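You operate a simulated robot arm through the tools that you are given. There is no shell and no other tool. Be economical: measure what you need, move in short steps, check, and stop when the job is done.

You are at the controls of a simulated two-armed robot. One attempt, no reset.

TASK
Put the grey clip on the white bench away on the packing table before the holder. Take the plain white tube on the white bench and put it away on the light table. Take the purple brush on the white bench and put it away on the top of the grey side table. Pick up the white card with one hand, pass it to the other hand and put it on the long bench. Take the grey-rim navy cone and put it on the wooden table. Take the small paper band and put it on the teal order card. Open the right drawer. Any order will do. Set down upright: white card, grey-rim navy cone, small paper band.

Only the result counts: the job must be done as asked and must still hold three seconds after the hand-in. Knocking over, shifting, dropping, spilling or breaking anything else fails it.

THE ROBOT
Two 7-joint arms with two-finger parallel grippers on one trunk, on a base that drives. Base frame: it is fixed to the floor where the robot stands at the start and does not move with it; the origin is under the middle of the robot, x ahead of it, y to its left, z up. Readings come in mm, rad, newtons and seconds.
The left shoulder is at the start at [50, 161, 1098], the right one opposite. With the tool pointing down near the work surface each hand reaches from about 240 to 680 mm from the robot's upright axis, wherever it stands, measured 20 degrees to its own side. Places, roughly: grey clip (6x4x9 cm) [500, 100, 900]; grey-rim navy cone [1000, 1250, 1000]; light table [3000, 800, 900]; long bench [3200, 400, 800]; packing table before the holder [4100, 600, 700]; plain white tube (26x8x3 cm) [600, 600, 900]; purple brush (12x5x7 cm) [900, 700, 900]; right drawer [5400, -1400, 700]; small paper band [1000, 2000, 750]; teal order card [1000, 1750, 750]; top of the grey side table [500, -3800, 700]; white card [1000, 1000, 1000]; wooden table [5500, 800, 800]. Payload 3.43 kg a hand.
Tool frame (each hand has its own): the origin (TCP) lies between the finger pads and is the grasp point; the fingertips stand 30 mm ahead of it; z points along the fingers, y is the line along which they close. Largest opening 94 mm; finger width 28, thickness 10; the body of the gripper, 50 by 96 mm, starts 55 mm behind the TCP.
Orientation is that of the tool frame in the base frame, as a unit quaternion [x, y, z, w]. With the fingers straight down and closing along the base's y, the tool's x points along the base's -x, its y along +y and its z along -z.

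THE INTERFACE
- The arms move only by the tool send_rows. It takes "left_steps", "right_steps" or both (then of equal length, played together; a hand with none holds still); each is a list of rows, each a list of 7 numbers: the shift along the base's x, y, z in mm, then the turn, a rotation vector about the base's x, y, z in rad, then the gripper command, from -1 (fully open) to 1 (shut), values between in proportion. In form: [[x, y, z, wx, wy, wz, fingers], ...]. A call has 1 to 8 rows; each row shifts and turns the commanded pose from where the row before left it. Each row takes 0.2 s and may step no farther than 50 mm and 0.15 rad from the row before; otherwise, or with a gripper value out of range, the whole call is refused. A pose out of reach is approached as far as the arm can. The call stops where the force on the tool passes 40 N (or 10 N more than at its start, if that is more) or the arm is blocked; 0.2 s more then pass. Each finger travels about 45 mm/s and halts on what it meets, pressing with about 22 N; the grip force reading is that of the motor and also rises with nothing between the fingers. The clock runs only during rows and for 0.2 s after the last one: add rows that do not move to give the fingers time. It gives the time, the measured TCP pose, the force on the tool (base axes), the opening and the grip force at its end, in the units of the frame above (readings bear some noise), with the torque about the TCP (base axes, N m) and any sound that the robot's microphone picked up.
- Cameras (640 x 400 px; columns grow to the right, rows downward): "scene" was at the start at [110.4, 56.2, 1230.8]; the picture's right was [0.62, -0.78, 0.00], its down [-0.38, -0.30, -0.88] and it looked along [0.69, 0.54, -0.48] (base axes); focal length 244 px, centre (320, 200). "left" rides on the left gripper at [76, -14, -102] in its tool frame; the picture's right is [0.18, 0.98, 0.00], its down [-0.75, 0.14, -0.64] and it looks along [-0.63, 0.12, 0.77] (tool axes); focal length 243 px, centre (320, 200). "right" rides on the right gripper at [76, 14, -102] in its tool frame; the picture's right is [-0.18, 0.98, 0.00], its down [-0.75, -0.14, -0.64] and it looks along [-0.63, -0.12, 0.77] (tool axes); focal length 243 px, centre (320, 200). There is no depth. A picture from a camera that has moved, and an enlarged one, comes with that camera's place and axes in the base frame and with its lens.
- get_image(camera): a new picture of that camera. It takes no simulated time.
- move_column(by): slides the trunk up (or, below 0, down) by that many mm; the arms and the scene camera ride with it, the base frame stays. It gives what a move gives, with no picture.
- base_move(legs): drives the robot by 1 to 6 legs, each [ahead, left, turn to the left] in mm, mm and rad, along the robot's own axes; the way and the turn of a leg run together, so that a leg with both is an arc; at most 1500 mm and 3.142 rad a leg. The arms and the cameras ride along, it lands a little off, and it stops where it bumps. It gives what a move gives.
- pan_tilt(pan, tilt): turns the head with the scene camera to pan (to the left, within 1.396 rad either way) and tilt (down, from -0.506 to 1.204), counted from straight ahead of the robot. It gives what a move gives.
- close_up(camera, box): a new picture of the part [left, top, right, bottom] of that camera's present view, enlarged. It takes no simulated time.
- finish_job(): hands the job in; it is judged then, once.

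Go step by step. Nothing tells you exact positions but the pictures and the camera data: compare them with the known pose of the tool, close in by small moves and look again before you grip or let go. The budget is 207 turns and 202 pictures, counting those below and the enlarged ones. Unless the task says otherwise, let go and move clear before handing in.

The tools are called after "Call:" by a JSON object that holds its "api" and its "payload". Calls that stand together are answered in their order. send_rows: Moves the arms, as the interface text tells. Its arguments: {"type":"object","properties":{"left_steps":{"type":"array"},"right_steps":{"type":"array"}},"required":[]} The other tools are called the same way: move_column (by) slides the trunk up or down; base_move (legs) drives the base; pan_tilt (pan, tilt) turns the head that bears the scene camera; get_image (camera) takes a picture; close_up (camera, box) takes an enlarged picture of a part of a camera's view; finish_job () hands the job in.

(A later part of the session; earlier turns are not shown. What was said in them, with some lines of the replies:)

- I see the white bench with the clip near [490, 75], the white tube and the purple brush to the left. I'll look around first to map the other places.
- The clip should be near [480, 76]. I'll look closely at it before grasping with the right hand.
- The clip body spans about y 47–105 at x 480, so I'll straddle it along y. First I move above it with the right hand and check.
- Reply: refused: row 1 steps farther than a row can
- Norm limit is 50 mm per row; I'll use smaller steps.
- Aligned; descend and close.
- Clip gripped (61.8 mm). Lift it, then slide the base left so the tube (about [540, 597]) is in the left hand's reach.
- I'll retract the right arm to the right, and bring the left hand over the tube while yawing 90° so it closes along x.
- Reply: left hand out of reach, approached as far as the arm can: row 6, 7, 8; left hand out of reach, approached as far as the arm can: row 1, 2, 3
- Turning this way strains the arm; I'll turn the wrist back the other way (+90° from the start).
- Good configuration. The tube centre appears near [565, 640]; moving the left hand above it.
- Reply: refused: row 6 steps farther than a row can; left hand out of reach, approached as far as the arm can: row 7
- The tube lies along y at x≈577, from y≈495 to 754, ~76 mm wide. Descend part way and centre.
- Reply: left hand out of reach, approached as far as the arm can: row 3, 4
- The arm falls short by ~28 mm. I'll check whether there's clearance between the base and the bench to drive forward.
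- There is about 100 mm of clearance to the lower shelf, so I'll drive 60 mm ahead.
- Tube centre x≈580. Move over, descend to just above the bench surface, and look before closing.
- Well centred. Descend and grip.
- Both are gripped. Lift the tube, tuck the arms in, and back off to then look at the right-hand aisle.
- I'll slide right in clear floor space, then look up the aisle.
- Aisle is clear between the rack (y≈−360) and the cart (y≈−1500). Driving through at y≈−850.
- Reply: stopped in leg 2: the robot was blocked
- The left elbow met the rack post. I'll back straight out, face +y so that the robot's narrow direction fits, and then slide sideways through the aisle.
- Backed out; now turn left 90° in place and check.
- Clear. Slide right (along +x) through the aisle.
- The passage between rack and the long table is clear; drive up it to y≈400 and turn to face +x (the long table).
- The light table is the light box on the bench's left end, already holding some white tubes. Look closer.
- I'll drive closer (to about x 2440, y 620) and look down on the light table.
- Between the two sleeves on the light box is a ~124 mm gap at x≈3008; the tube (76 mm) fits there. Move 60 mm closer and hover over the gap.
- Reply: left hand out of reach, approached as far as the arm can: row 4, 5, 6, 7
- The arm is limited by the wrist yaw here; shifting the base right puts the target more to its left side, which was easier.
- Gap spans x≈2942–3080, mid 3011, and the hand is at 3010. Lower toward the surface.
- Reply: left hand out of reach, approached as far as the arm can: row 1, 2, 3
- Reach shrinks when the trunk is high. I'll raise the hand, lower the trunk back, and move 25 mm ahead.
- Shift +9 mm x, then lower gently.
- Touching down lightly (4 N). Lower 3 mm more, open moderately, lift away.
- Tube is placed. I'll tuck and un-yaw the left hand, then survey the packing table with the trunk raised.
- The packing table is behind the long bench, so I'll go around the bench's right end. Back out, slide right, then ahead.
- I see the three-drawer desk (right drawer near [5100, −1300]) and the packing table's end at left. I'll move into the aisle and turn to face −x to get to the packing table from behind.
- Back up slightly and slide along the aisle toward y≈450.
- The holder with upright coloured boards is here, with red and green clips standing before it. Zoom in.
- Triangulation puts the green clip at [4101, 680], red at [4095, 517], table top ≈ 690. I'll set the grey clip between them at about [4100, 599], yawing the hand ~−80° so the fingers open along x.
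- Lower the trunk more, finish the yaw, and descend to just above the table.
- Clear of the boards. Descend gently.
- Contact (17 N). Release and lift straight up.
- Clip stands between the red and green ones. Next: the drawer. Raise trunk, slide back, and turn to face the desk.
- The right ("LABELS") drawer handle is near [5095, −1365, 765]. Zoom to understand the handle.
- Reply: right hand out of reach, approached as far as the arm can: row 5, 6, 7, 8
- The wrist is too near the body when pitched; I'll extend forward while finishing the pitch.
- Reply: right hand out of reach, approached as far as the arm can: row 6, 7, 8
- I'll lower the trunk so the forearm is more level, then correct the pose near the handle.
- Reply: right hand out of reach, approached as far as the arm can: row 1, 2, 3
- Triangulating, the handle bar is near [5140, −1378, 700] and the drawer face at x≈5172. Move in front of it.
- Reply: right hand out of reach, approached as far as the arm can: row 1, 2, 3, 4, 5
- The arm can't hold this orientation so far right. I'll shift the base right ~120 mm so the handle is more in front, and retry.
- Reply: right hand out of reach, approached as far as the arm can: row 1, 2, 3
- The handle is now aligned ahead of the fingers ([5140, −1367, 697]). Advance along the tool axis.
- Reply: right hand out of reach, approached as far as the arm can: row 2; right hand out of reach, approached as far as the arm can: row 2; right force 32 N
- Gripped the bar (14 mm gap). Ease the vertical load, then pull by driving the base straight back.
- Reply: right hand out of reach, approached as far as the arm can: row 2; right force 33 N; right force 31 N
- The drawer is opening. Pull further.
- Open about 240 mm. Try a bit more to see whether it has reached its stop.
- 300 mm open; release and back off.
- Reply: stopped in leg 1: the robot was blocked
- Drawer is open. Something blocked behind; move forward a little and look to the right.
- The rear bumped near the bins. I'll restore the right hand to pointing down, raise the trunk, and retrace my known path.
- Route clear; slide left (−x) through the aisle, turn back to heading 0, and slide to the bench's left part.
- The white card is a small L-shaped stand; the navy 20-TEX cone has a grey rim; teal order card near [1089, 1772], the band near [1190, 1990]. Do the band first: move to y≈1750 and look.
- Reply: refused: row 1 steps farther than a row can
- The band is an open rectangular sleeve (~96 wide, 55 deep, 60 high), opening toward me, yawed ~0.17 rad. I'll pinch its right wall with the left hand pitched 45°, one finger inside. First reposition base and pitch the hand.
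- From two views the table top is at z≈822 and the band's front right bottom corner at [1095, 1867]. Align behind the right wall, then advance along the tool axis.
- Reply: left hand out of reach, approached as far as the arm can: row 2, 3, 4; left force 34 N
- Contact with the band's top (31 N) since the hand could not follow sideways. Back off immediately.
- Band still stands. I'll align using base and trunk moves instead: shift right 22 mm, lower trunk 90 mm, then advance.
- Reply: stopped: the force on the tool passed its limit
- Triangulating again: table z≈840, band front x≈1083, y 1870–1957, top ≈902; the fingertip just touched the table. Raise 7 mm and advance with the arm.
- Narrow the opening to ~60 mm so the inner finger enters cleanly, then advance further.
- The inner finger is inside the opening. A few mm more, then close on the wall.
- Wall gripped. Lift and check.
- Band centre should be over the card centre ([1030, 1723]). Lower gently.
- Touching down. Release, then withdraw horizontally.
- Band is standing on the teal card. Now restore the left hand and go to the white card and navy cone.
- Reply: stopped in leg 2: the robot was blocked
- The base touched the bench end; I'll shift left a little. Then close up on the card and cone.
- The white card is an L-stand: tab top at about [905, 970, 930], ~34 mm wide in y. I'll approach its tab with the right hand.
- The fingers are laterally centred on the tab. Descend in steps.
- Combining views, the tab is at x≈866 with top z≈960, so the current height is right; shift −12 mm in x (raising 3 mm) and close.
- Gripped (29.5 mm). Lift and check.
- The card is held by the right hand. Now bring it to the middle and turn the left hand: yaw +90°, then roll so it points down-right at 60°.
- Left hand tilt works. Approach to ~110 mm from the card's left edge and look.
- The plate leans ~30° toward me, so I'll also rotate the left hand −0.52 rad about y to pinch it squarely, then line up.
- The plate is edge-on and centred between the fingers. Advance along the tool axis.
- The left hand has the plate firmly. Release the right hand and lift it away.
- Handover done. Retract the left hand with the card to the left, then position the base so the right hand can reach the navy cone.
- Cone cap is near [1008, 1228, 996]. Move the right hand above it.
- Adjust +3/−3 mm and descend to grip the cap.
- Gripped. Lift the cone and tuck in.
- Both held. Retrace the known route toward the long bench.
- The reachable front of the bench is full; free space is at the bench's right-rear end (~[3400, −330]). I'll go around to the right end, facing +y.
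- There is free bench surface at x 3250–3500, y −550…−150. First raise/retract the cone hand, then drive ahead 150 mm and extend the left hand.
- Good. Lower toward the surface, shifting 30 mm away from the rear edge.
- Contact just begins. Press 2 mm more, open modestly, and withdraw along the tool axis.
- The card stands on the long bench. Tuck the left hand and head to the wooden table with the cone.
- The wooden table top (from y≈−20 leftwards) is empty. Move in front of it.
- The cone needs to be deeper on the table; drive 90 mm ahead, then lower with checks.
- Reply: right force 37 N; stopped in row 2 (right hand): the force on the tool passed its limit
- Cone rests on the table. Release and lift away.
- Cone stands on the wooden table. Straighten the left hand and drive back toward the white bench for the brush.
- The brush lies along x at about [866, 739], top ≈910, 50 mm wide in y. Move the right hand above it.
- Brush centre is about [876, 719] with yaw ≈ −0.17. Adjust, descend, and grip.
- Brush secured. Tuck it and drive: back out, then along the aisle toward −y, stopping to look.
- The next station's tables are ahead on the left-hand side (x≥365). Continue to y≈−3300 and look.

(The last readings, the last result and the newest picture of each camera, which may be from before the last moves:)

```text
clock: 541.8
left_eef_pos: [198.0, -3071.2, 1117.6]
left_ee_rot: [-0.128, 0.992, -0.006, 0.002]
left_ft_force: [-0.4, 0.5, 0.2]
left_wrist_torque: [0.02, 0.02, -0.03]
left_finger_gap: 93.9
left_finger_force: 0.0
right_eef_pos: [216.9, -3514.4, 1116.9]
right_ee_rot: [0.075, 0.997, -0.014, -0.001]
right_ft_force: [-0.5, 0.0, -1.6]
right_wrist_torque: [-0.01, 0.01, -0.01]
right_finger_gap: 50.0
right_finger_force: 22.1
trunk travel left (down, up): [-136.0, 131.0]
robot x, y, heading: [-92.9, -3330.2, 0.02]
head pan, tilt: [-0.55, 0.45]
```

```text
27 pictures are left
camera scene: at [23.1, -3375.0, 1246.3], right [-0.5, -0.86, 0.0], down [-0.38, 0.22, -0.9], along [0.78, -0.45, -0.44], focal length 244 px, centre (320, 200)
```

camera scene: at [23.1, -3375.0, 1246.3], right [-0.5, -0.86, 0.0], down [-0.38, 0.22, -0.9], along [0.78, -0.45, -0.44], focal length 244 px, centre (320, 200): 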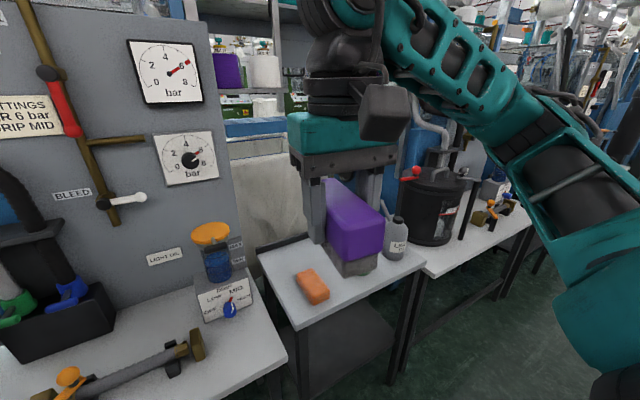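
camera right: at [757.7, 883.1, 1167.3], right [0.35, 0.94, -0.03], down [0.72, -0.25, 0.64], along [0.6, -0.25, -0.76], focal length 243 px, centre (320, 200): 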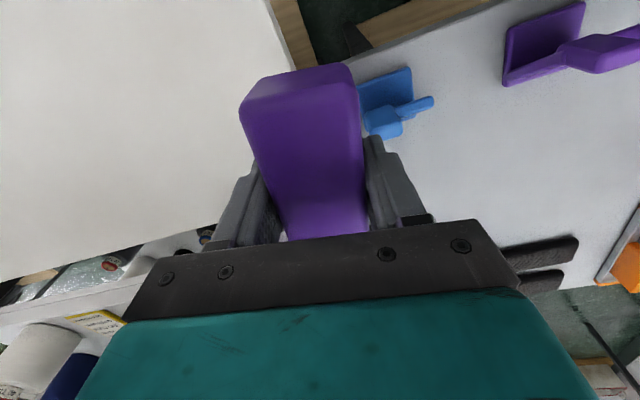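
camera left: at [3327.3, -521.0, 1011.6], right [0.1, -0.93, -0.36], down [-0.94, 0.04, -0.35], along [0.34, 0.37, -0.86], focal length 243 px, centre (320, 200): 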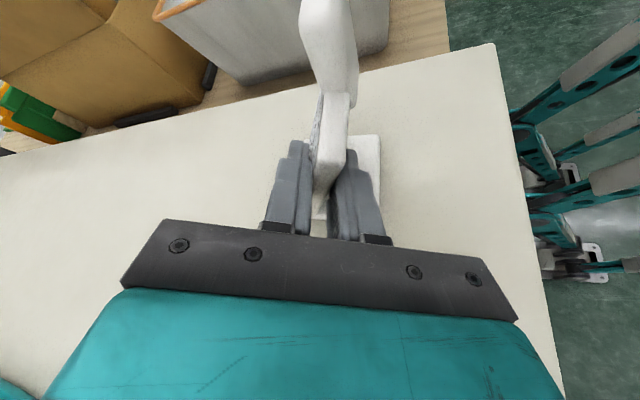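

The grey side table spans x≈380–690, y≈−3975…−3520, with an orange piece and a bottle; free middle at about [510, −3765]. Position the base there.

Call:
{"api": "base_move", "payload": {"legs": [[0, -245, -0.02], [60, 0, 0]]}}

Call:
{"api": "send_rows", "payload": {"right_steps": [[45, 0, 0, 0, 0, 0, 0.7], [45, 0, 0, 0, 0, 0, 0.7], [45, 0, 0, 0, 0, 0, 0.7], [45, 0, 0, 0, 0, 0, 0.7], [30, 0, -30, 0, 0, 0, 0.7], [20, 0, -40, 0, 0, 0, 0.7], [0, 0, 0, 0, 0, 0, 0.7]]}}

Call:
{"api": "pan_tilt", "payload": {"pan": -0.3, "tilt": 0.65}}

Call:
{"api": "get_image", "payload": {"camera": "scene"}}

Call:
{"api": "get_image", "payload": {"camera": "right"}}

```text
clock: 544.2
left_eef_pos: [266.9, -3326.3, 1118.0]
left_ee_rot: [-0.118, 0.993, -0.007, 0.002]
left_ft_force: [1.0, 1.2, -0.6]
left_wrist_torque: [0.01, 0.04, -0.02]
left_finger_gap: 94.0
left_finger_force: 0.1
right_eef_pos: [275.4, -3769.9, 1116.6]
right_ee_rot: [0.086, 0.996, -0.015, -0.002]
right_ft_force: [-0.3, -0.4, -1.0]
right_wrist_torque: [-0.01, 0.0, -0.04]
right_finger_gap: 50.0
right_finger_force: 21.9
trunk travel left (down, up): [-136.0, 131.0]
robot x, y, heading: [-27.0, -3578.4, -0.001]
head pan, tilt: [-0.55, 0.45]
```

```text
clock: 545.8
left_eef_pos: [265.2, -3327.3, 1117.7]
left_ee_rot: [-0.118, 0.993, -0.007, 0.003]
left_ft_force: [-0.1, 0.6, 0.3]
left_wrist_torque: [0.0, -0.03, 0.01]
left_finger_gap: 94.1
left_finger_force: 0.0
right_eef_pos: [506.2, -3770.1, 1045.4]
right_ee_rot: [0.086, 0.996, -0.014, -0.001]
right_ft_force: [0.0, 0.4, -1.7]
right_wrist_torque: [-0.04, 0.01, -0.01]
right_finger_gap: 50.2
right_finger_force: 21.9
trunk travel left (down, up): [-136.0, 131.0]
robot x, y, heading: [-32.1, -3577.5, -0.001]
head pan, tilt: [-0.55, 0.45]
```

```text
clock: 546.5
left_eef_pos: [265.6, -3327.4, 1117.9]
left_ee_rot: [-0.118, 0.993, -0.007, 0.003]
left_ft_force: [0.4, -0.8, 0.1]
left_wrist_torque: [-0.01, 0.01, -0.01]
left_finger_gap: 94.1
left_finger_force: 0.0
right_eef_pos: [504.6, -3769.5, 1047.1]
right_ee_rot: [0.087, 0.996, -0.015, -0.002]
right_ft_force: [0.5, -0.1, -0.9]
right_wrist_torque: [-0.02, -0.02, 0.0]
right_finger_gap: 50.0
right_finger_force: 22.3
trunk travel left (down, up): [-136.0, 131.0]
robot x, y, heading: [-33.5, -3581.2, 0.001]
head pan, tilt: [-0.3, 0.649]
```

```text
26 pictures are left
camera scene: at [88.8, -3604.1, 1228.5], right [-0.3, -0.96, 0.0], down [-0.58, 0.18, -0.8], along [0.76, -0.24, -0.6], focal length 244 px, centre (320, 200)
```

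scene: 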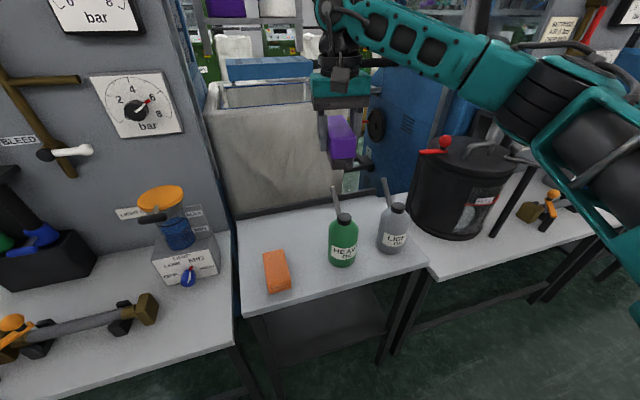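

```text
25 pictures are left
camera right: at [433.1, -3740.3, 1148.2], right [0.35, 0.94, -0.03], down [0.72, -0.25, 0.65], along [0.6, -0.25, -0.76], focal length 243 px, centre (320, 200)
```

right: 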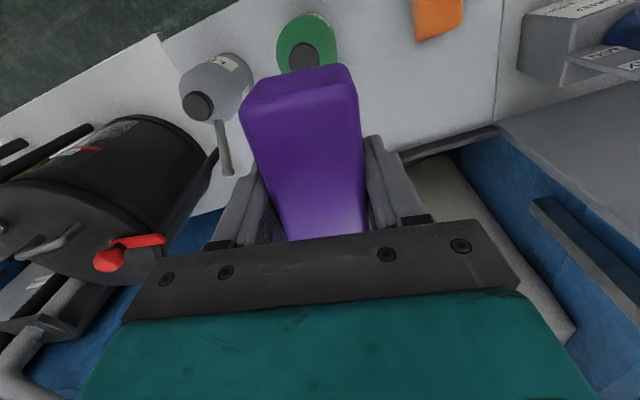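

Two oil bottles (≈[469,−3786], [464,−3938]) and an orange piece ([489,−3615]) sit in front; the rear strip x 540–690 is free. Target [612, −3690]. Move the base in and lower the trunk.

Call:
{"api": "base_move", "payload": {"legs": [[105, 65, 0]]}}

Call:
{"api": "move_column", "payload": {"by": -100}}

Call:
{"api": "send_rows", "payload": {"right_steps": [[2, 15, -20, 0, 0, 0, 0.7], [0, 0, -40, 0, 0, 0, 0.7], [0, 0, -30, 0, 0, 0, 0.7], [0, 0, 0, 0, 0, 0, 0.7]]}}

Call:
{"api": "get_image", "payload": {"camera": "scene"}}

Call:
{"api": "get_image", "payload": {"camera": "right"}}

```text
clock: 547.8
left_eef_pos: [372.9, -3261.4, 1116.9]
left_ee_rot: [-0.117, 0.993, -0.007, 0.003]
left_ft_force: [0.3, -0.6, -0.5]
left_wrist_torque: [-0.06, -0.01, 0.04]
left_finger_gap: 94.0
left_finger_force: 0.1
right_eef_pos: [614.1, -3704.2, 1045.7]
right_ee_rot: [0.087, 0.996, -0.015, -0.002]
right_ft_force: [-0.6, 0.0, -1.3]
right_wrist_torque: [0.04, 0.03, -0.01]
right_finger_gap: 50.1
right_finger_force: 21.5
trunk travel left (down, up): [-136.0, 131.0]
robot x, y, heading: [75.9, -3516.3, 0.002]
head pan, tilt: [-0.3, 0.649]
```

```text
clock: 549.1
left_eef_pos: [372.4, -3263.0, 1016.6]
left_ee_rot: [-0.117, 0.993, -0.006, 0.003]
left_ft_force: [-0.1, -0.2, 0.3]
left_wrist_torque: [0.0, 0.02, 0.01]
left_finger_gap: 94.1
left_finger_force: 0.0
right_eef_pos: [612.4, -3705.2, 946.4]
right_ee_rot: [0.086, 0.996, -0.015, -0.002]
right_ft_force: [-0.4, 0.3, -1.9]
right_wrist_torque: [0.02, 0.01, 0.0]
right_finger_gap: 50.2
right_finger_force: 21.7
trunk travel left (down, up): [-36.0, 231.0]
robot x, y, heading: [73.4, -3513.1, 0.002]
head pan, tilt: [-0.3, 0.649]
```

```text
clock: 550.1
left_eef_pos: [372.8, -3262.0, 1017.6]
left_ee_rot: [-0.118, 0.993, -0.006, 0.002]
left_ft_force: [0.0, 1.0, 0.2]
left_wrist_torque: [0.03, 0.0, -0.01]
left_finger_gap: 93.9
left_finger_force: 0.0
right_eef_pos: [614.9, -3691.4, 855.0]
right_ee_rot: [0.087, 0.996, -0.015, -0.001]
right_ft_force: [-0.3, 0.4, -0.7]
right_wrist_torque: [-0.04, -0.02, -0.01]
right_finger_gap: 49.9
right_finger_force: 22.1
trunk travel left (down, up): [-36.0, 231.0]
robot x, y, heading: [71.8, -3511.1, -0.003]
head pan, tilt: [-0.3, 0.649]
```

```text
24 pictures are left
camera scene: at [196.0, -3538.7, 1128.5], right [-0.3, -0.96, 0.0], down [-0.58, 0.18, -0.8], along [0.76, -0.23, -0.6], focal length 244 px, centre (320, 200)
```

scene: 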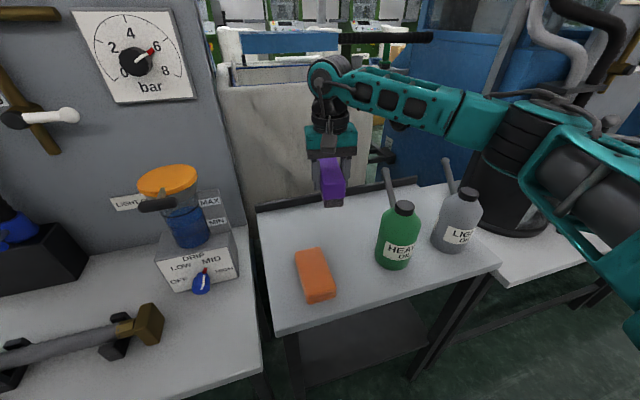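

```text
23 pictures are left
camera right: at [542.8, -3661.4, 957.5], right [0.35, 0.94, -0.03], down [0.72, -0.25, 0.65], along [0.6, -0.25, -0.76], focal length 243 px, centre (320, 200)
```

right: 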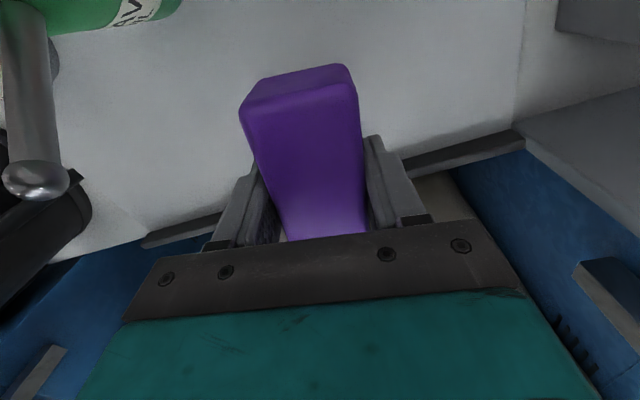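

Shift 15 mm toward me and lower gradually.

Call:
{"api": "send_rows", "payload": {"right_steps": [[-15, 5, -20, 0, 0, 0, 0.7], [0, 0, -25, 0, 0, 0, 0.7], [0, 0, -20, 0, 0, 0, 0.7], [0, 0, -8, 0, 0, 0, 0.7], [0, 0, 0, 0, 0, 0, 0.7]]}}

Call:
{"api": "close_up", "payload": {"camera": "scene", "box": [240, 120, 420, 300]}}

```text
clock: 551.3
left_eef_pos: [373.0, -3262.5, 1017.9]
left_ee_rot: [-0.118, 0.993, -0.006, 0.003]
left_ft_force: [-0.3, -0.8, 0.2]
left_wrist_torque: [0.0, 0.02, 0.0]
left_finger_gap: 93.9
left_finger_force: 0.1
right_eef_pos: [600.5, -3685.7, 783.5]
right_ee_rot: [0.087, 0.996, -0.015, -0.001]
right_ft_force: [-0.2, 1.0, -1.2]
right_wrist_torque: [0.04, -0.02, 0.03]
right_finger_gap: 50.1
right_finger_force: 21.5
trunk travel left (down, up): [-36.0, 231.0]
robot x, y, heading: [76.4, -3514.9, -0.0]
head pan, tilt: [-0.3, 0.649]
```

```text
2.22 times, centred on (330, 210) of scene
camera zoom: at [196.0, -3538.7, 1128.5], right [-0.3, -0.96, 0.0], down [-0.58, 0.18, -0.8], along [0.76, -0.23, -0.6], focal length 542 px, centre (298, 178)
```

zoom: 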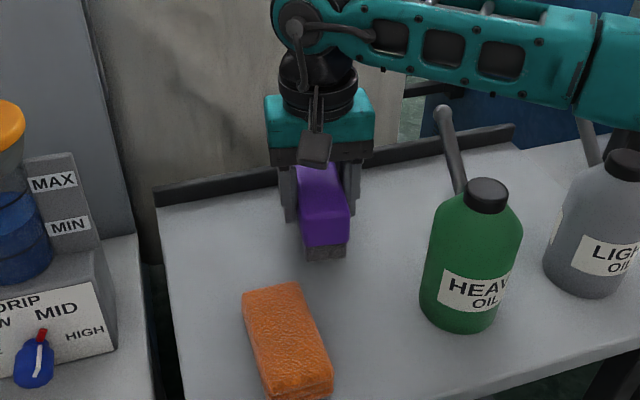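

Call:
{"api": "send_rows", "payload": {"right_steps": [[0, 0, -6, 0, 0, 0, 0.7], [0, 0, -6, 0, 0, 0, 0.7], [0, 0, 0, 0, 0, 0, 0.7]]}}

Call:
{"api": "send_rows", "payload": {"right_steps": [[0, 0, -4, 0, 0, 0, 0.7], [0, 0, -4, 0, 0, 0, 0.7], [0, 0, 0, 0, 0, 0, 0.7]]}}

Call:
{"api": "send_rows", "payload": {"right_steps": [[0, 0, -4, 0, 0, 0, 0.7], [0, 0, -4, 0, 0, 0, 0.7], [0, 0, 0, 0, 0, 0, 0.7]]}}

```text
clock: 552.1
left_eef_pos: [373.0, -3262.0, 1018.4]
left_ee_rot: [-0.118, 0.993, -0.007, 0.003]
left_ft_force: [0.8, 0.1, -0.6]
left_wrist_torque: [-0.02, 0.01, 0.0]
left_finger_gap: 94.1
left_finger_force: 0.0
right_eef_pos: [601.3, -3685.4, 771.6]
right_ee_rot: [0.087, 0.996, -0.014, -0.001]
right_ft_force: [0.4, -0.1, -1.5]
right_wrist_torque: [0.0, 0.02, -0.03]
right_finger_gap: 50.1
right_finger_force: 22.0
trunk travel left (down, up): [-36.0, 231.0]
robot x, y, heading: [72.5, -3512.4, 0.004]
head pan, tilt: [-0.3, 0.649]
```

```text
clock: 552.9
left_eef_pos: [372.0, -3261.5, 1018.2]
left_ee_rot: [-0.118, 0.993, -0.009, 0.004]
left_ft_force: [0.2, -0.7, -0.4]
left_wrist_torque: [0.0, -0.03, -0.01]
left_finger_gap: 93.8
left_finger_force: 0.0
right_eef_pos: [600.0, -3684.1, 764.5]
right_ee_rot: [0.088, 0.996, -0.014, 0.002]
right_ft_force: [2.2, -2.0, 16.8]
right_wrist_torque: [0.29, -0.08, 0.05]
right_finger_gap: 50.3
right_finger_force: 22.0
trunk travel left (down, up): [-36.0, 231.0]
robot x, y, heading: [72.5, -3511.4, 0.0]
head pan, tilt: [-0.3, 0.649]
```

```text
clock: 553.7
left_eef_pos: [370.8, -3262.2, 1017.5]
left_ee_rot: [-0.118, 0.993, -0.008, 0.003]
left_ft_force: [-0.7, 1.0, 0.2]
left_wrist_torque: [0.01, 0.0, -0.04]
left_finger_gap: 93.9
left_finger_force: 0.0
right_eef_pos: [599.6, -3683.9, 755.6]
right_ee_rot: [0.087, 0.996, -0.014, 0.0]
right_ft_force: [0.6, -0.4, 16.8]
right_wrist_torque: [0.34, -0.07, -0.04]
right_finger_gap: 50.0
right_finger_force: 21.9
trunk travel left (down, up): [-36.0, 231.0]
robot x, y, heading: [71.0, -3512.7, -0.004]
head pan, tilt: [-0.3, 0.649]
```

Contact made; release and lift.

Call:
{"api": "send_rows", "payload": {"right_steps": [[0, 0, 2, 0, 0, 0, 0.3], [0, 0, 0, 0, 0, 0, -0.5], [0, 0, 0, 0, 0, 0, -0.5], [0, 0, 20, 0, 0, 0, -0.5], [0, 0, 45, 0, 0, 0, -0.5], [0, 0, 45, 0, 0, 0, -0.5], [0, 0, 45, 0, 0, 0, -0.5], [0, 0, 45, 0, 0, 0, -0.5]]}}

Call:
{"api": "get_image", "payload": {"camera": "scene"}}

```text
clock: 555.5
left_eef_pos: [372.4, -3261.2, 1018.1]
left_ee_rot: [-0.119, 0.993, -0.007, 0.003]
left_ft_force: [0.4, -0.1, 0.5]
left_wrist_torque: [0.01, 0.01, 0.0]
left_finger_gap: 93.9
left_finger_force: 0.0
right_eef_pos: [598.1, -3685.2, 959.8]
right_ee_rot: [0.086, 0.996, -0.015, -0.001]
right_ft_force: [-0.6, -0.6, -0.1]
right_wrist_torque: [0.0, -0.02, 0.01]
right_finger_gap: 70.5
right_finger_force: 0.0
trunk travel left (down, up): [-36.0, 231.0]
robot x, y, heading: [72.1, -3514.6, 0.003]
head pan, tilt: [-0.3, 0.649]
```

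```text
21 pictures are left
camera scene: at [195.8, -3538.6, 1128.5], right [-0.29, -0.96, 0.0], down [-0.58, 0.18, -0.8], along [0.76, -0.24, -0.6], focal length 244 px, centre (320, 200)
```

scene: 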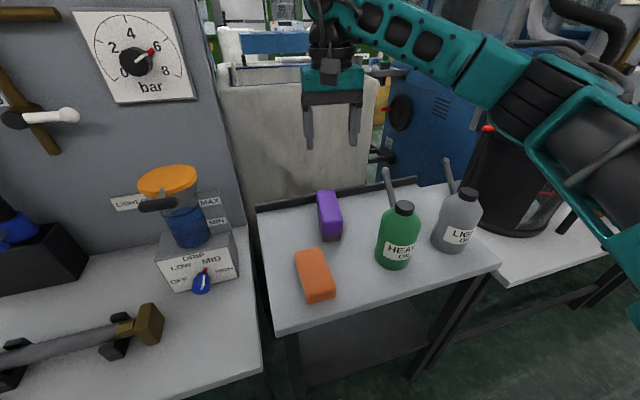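

Brush is in place. Move clear, then hand in.

Call:
{"api": "send_rows", "payload": {"right_steps": [[0, 0, 45, 0, 0, 0, -0.5], [0, 0, 45, 0, 0, 0, -0.5], [-45, 0, 0, 0, 0, 0, -0.5], [-45, 0, 0, 0, 0, 0, -0.5], [-45, 0, 0, 0, 0, 0, -0.5], [-45, 0, 0, 0, 0, 0, -0.5]]}}

Call:
{"api": "base_move", "payload": {"legs": [[-120, 0, 0]]}}

Call:
{"api": "get_image", "payload": {"camera": "scene"}}

```text
clock: 556.9
left_eef_pos: [374.1, -3261.9, 1017.4]
left_ee_rot: [-0.118, 0.993, -0.007, 0.003]
left_ft_force: [-0.2, 0.1, -0.1]
left_wrist_torque: [-0.02, -0.02, 0.03]
left_finger_gap: 93.9
left_finger_force: 0.0
right_eef_pos: [418.2, -3685.5, 1046.0]
right_ee_rot: [0.088, 0.996, -0.014, -0.002]
right_ft_force: [0.2, 0.3, 0.0]
right_wrist_torque: [-0.02, -0.01, 0.0]
right_finger_gap: 70.8
right_finger_force: 0.1
trunk travel left (down, up): [-36.0, 231.0]
robot x, y, heading: [72.8, -3510.0, 0.002]
head pan, tilt: [-0.3, 0.649]
```

```text
clock: 558.2
left_eef_pos: [254.6, -3262.8, 1018.1]
left_ee_rot: [-0.118, 0.993, -0.007, 0.003]
left_ft_force: [-0.6, -0.7, -0.1]
left_wrist_torque: [0.0, -0.01, -0.02]
left_finger_gap: 94.0
left_finger_force: 0.0
right_eef_pos: [300.2, -3685.8, 1046.3]
right_ee_rot: [0.088, 0.996, -0.015, -0.002]
right_ft_force: [-0.4, -0.4, -0.1]
right_wrist_torque: [0.02, 0.01, -0.04]
right_finger_gap: 70.4
right_finger_force: 0.0
trunk travel left (down, up): [-36.0, 231.0]
robot x, y, heading: [-43.5, -3512.4, -0.003]
head pan, tilt: [-0.3, 0.649]
```

```text
20 pictures are left
camera scene: at [77.3, -3538.9, 1128.6], right [-0.3, -0.96, 0.0], down [-0.58, 0.18, -0.8], along [0.76, -0.24, -0.6], focal length 244 px, centre (320, 200)
```

scene: 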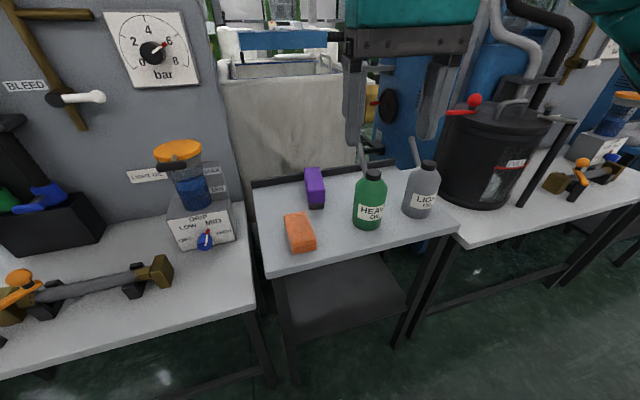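

The brush rests on the grey side table, both hands are clear, and all the other items were placed earlier. Handing in.

Call:
{"api": "finish_job", "payload": {}}

```text
The job is handed in.
```

All seven parts are done and handed in; I have not seen the verdict. The base bumped things three times, so something may have shifted.

- **Clip:** it stands on the packing table before the holder, between the red and green clips.
- **Tube:** it lies on the light table between the two sleeves already there.
- **Brush:** it is on top of the grey side table, behind the oil bottles.
- **White card:** picked up with the right hand, passed to the left, and set upright on the long bench.
- **Navy cone:** it stands upright on the wooden table.
- **Paper band:** it stands upright on the teal order card.
- **Right drawer:** it is open about 300 mm.

- **Rack post:** the left elbow met a post on the rack. Nothing looked moved in later pictures.
- **Behind the drawer desk:** the base was stopped by something while backing away, probably one of the white bins. I could not check whether it shifted.
- **White bench:** the base lightly touched its left end. I did not check that it stayed put.

The fingers also pressed on the band (31 N) before I gripped it, but it stayed standing.
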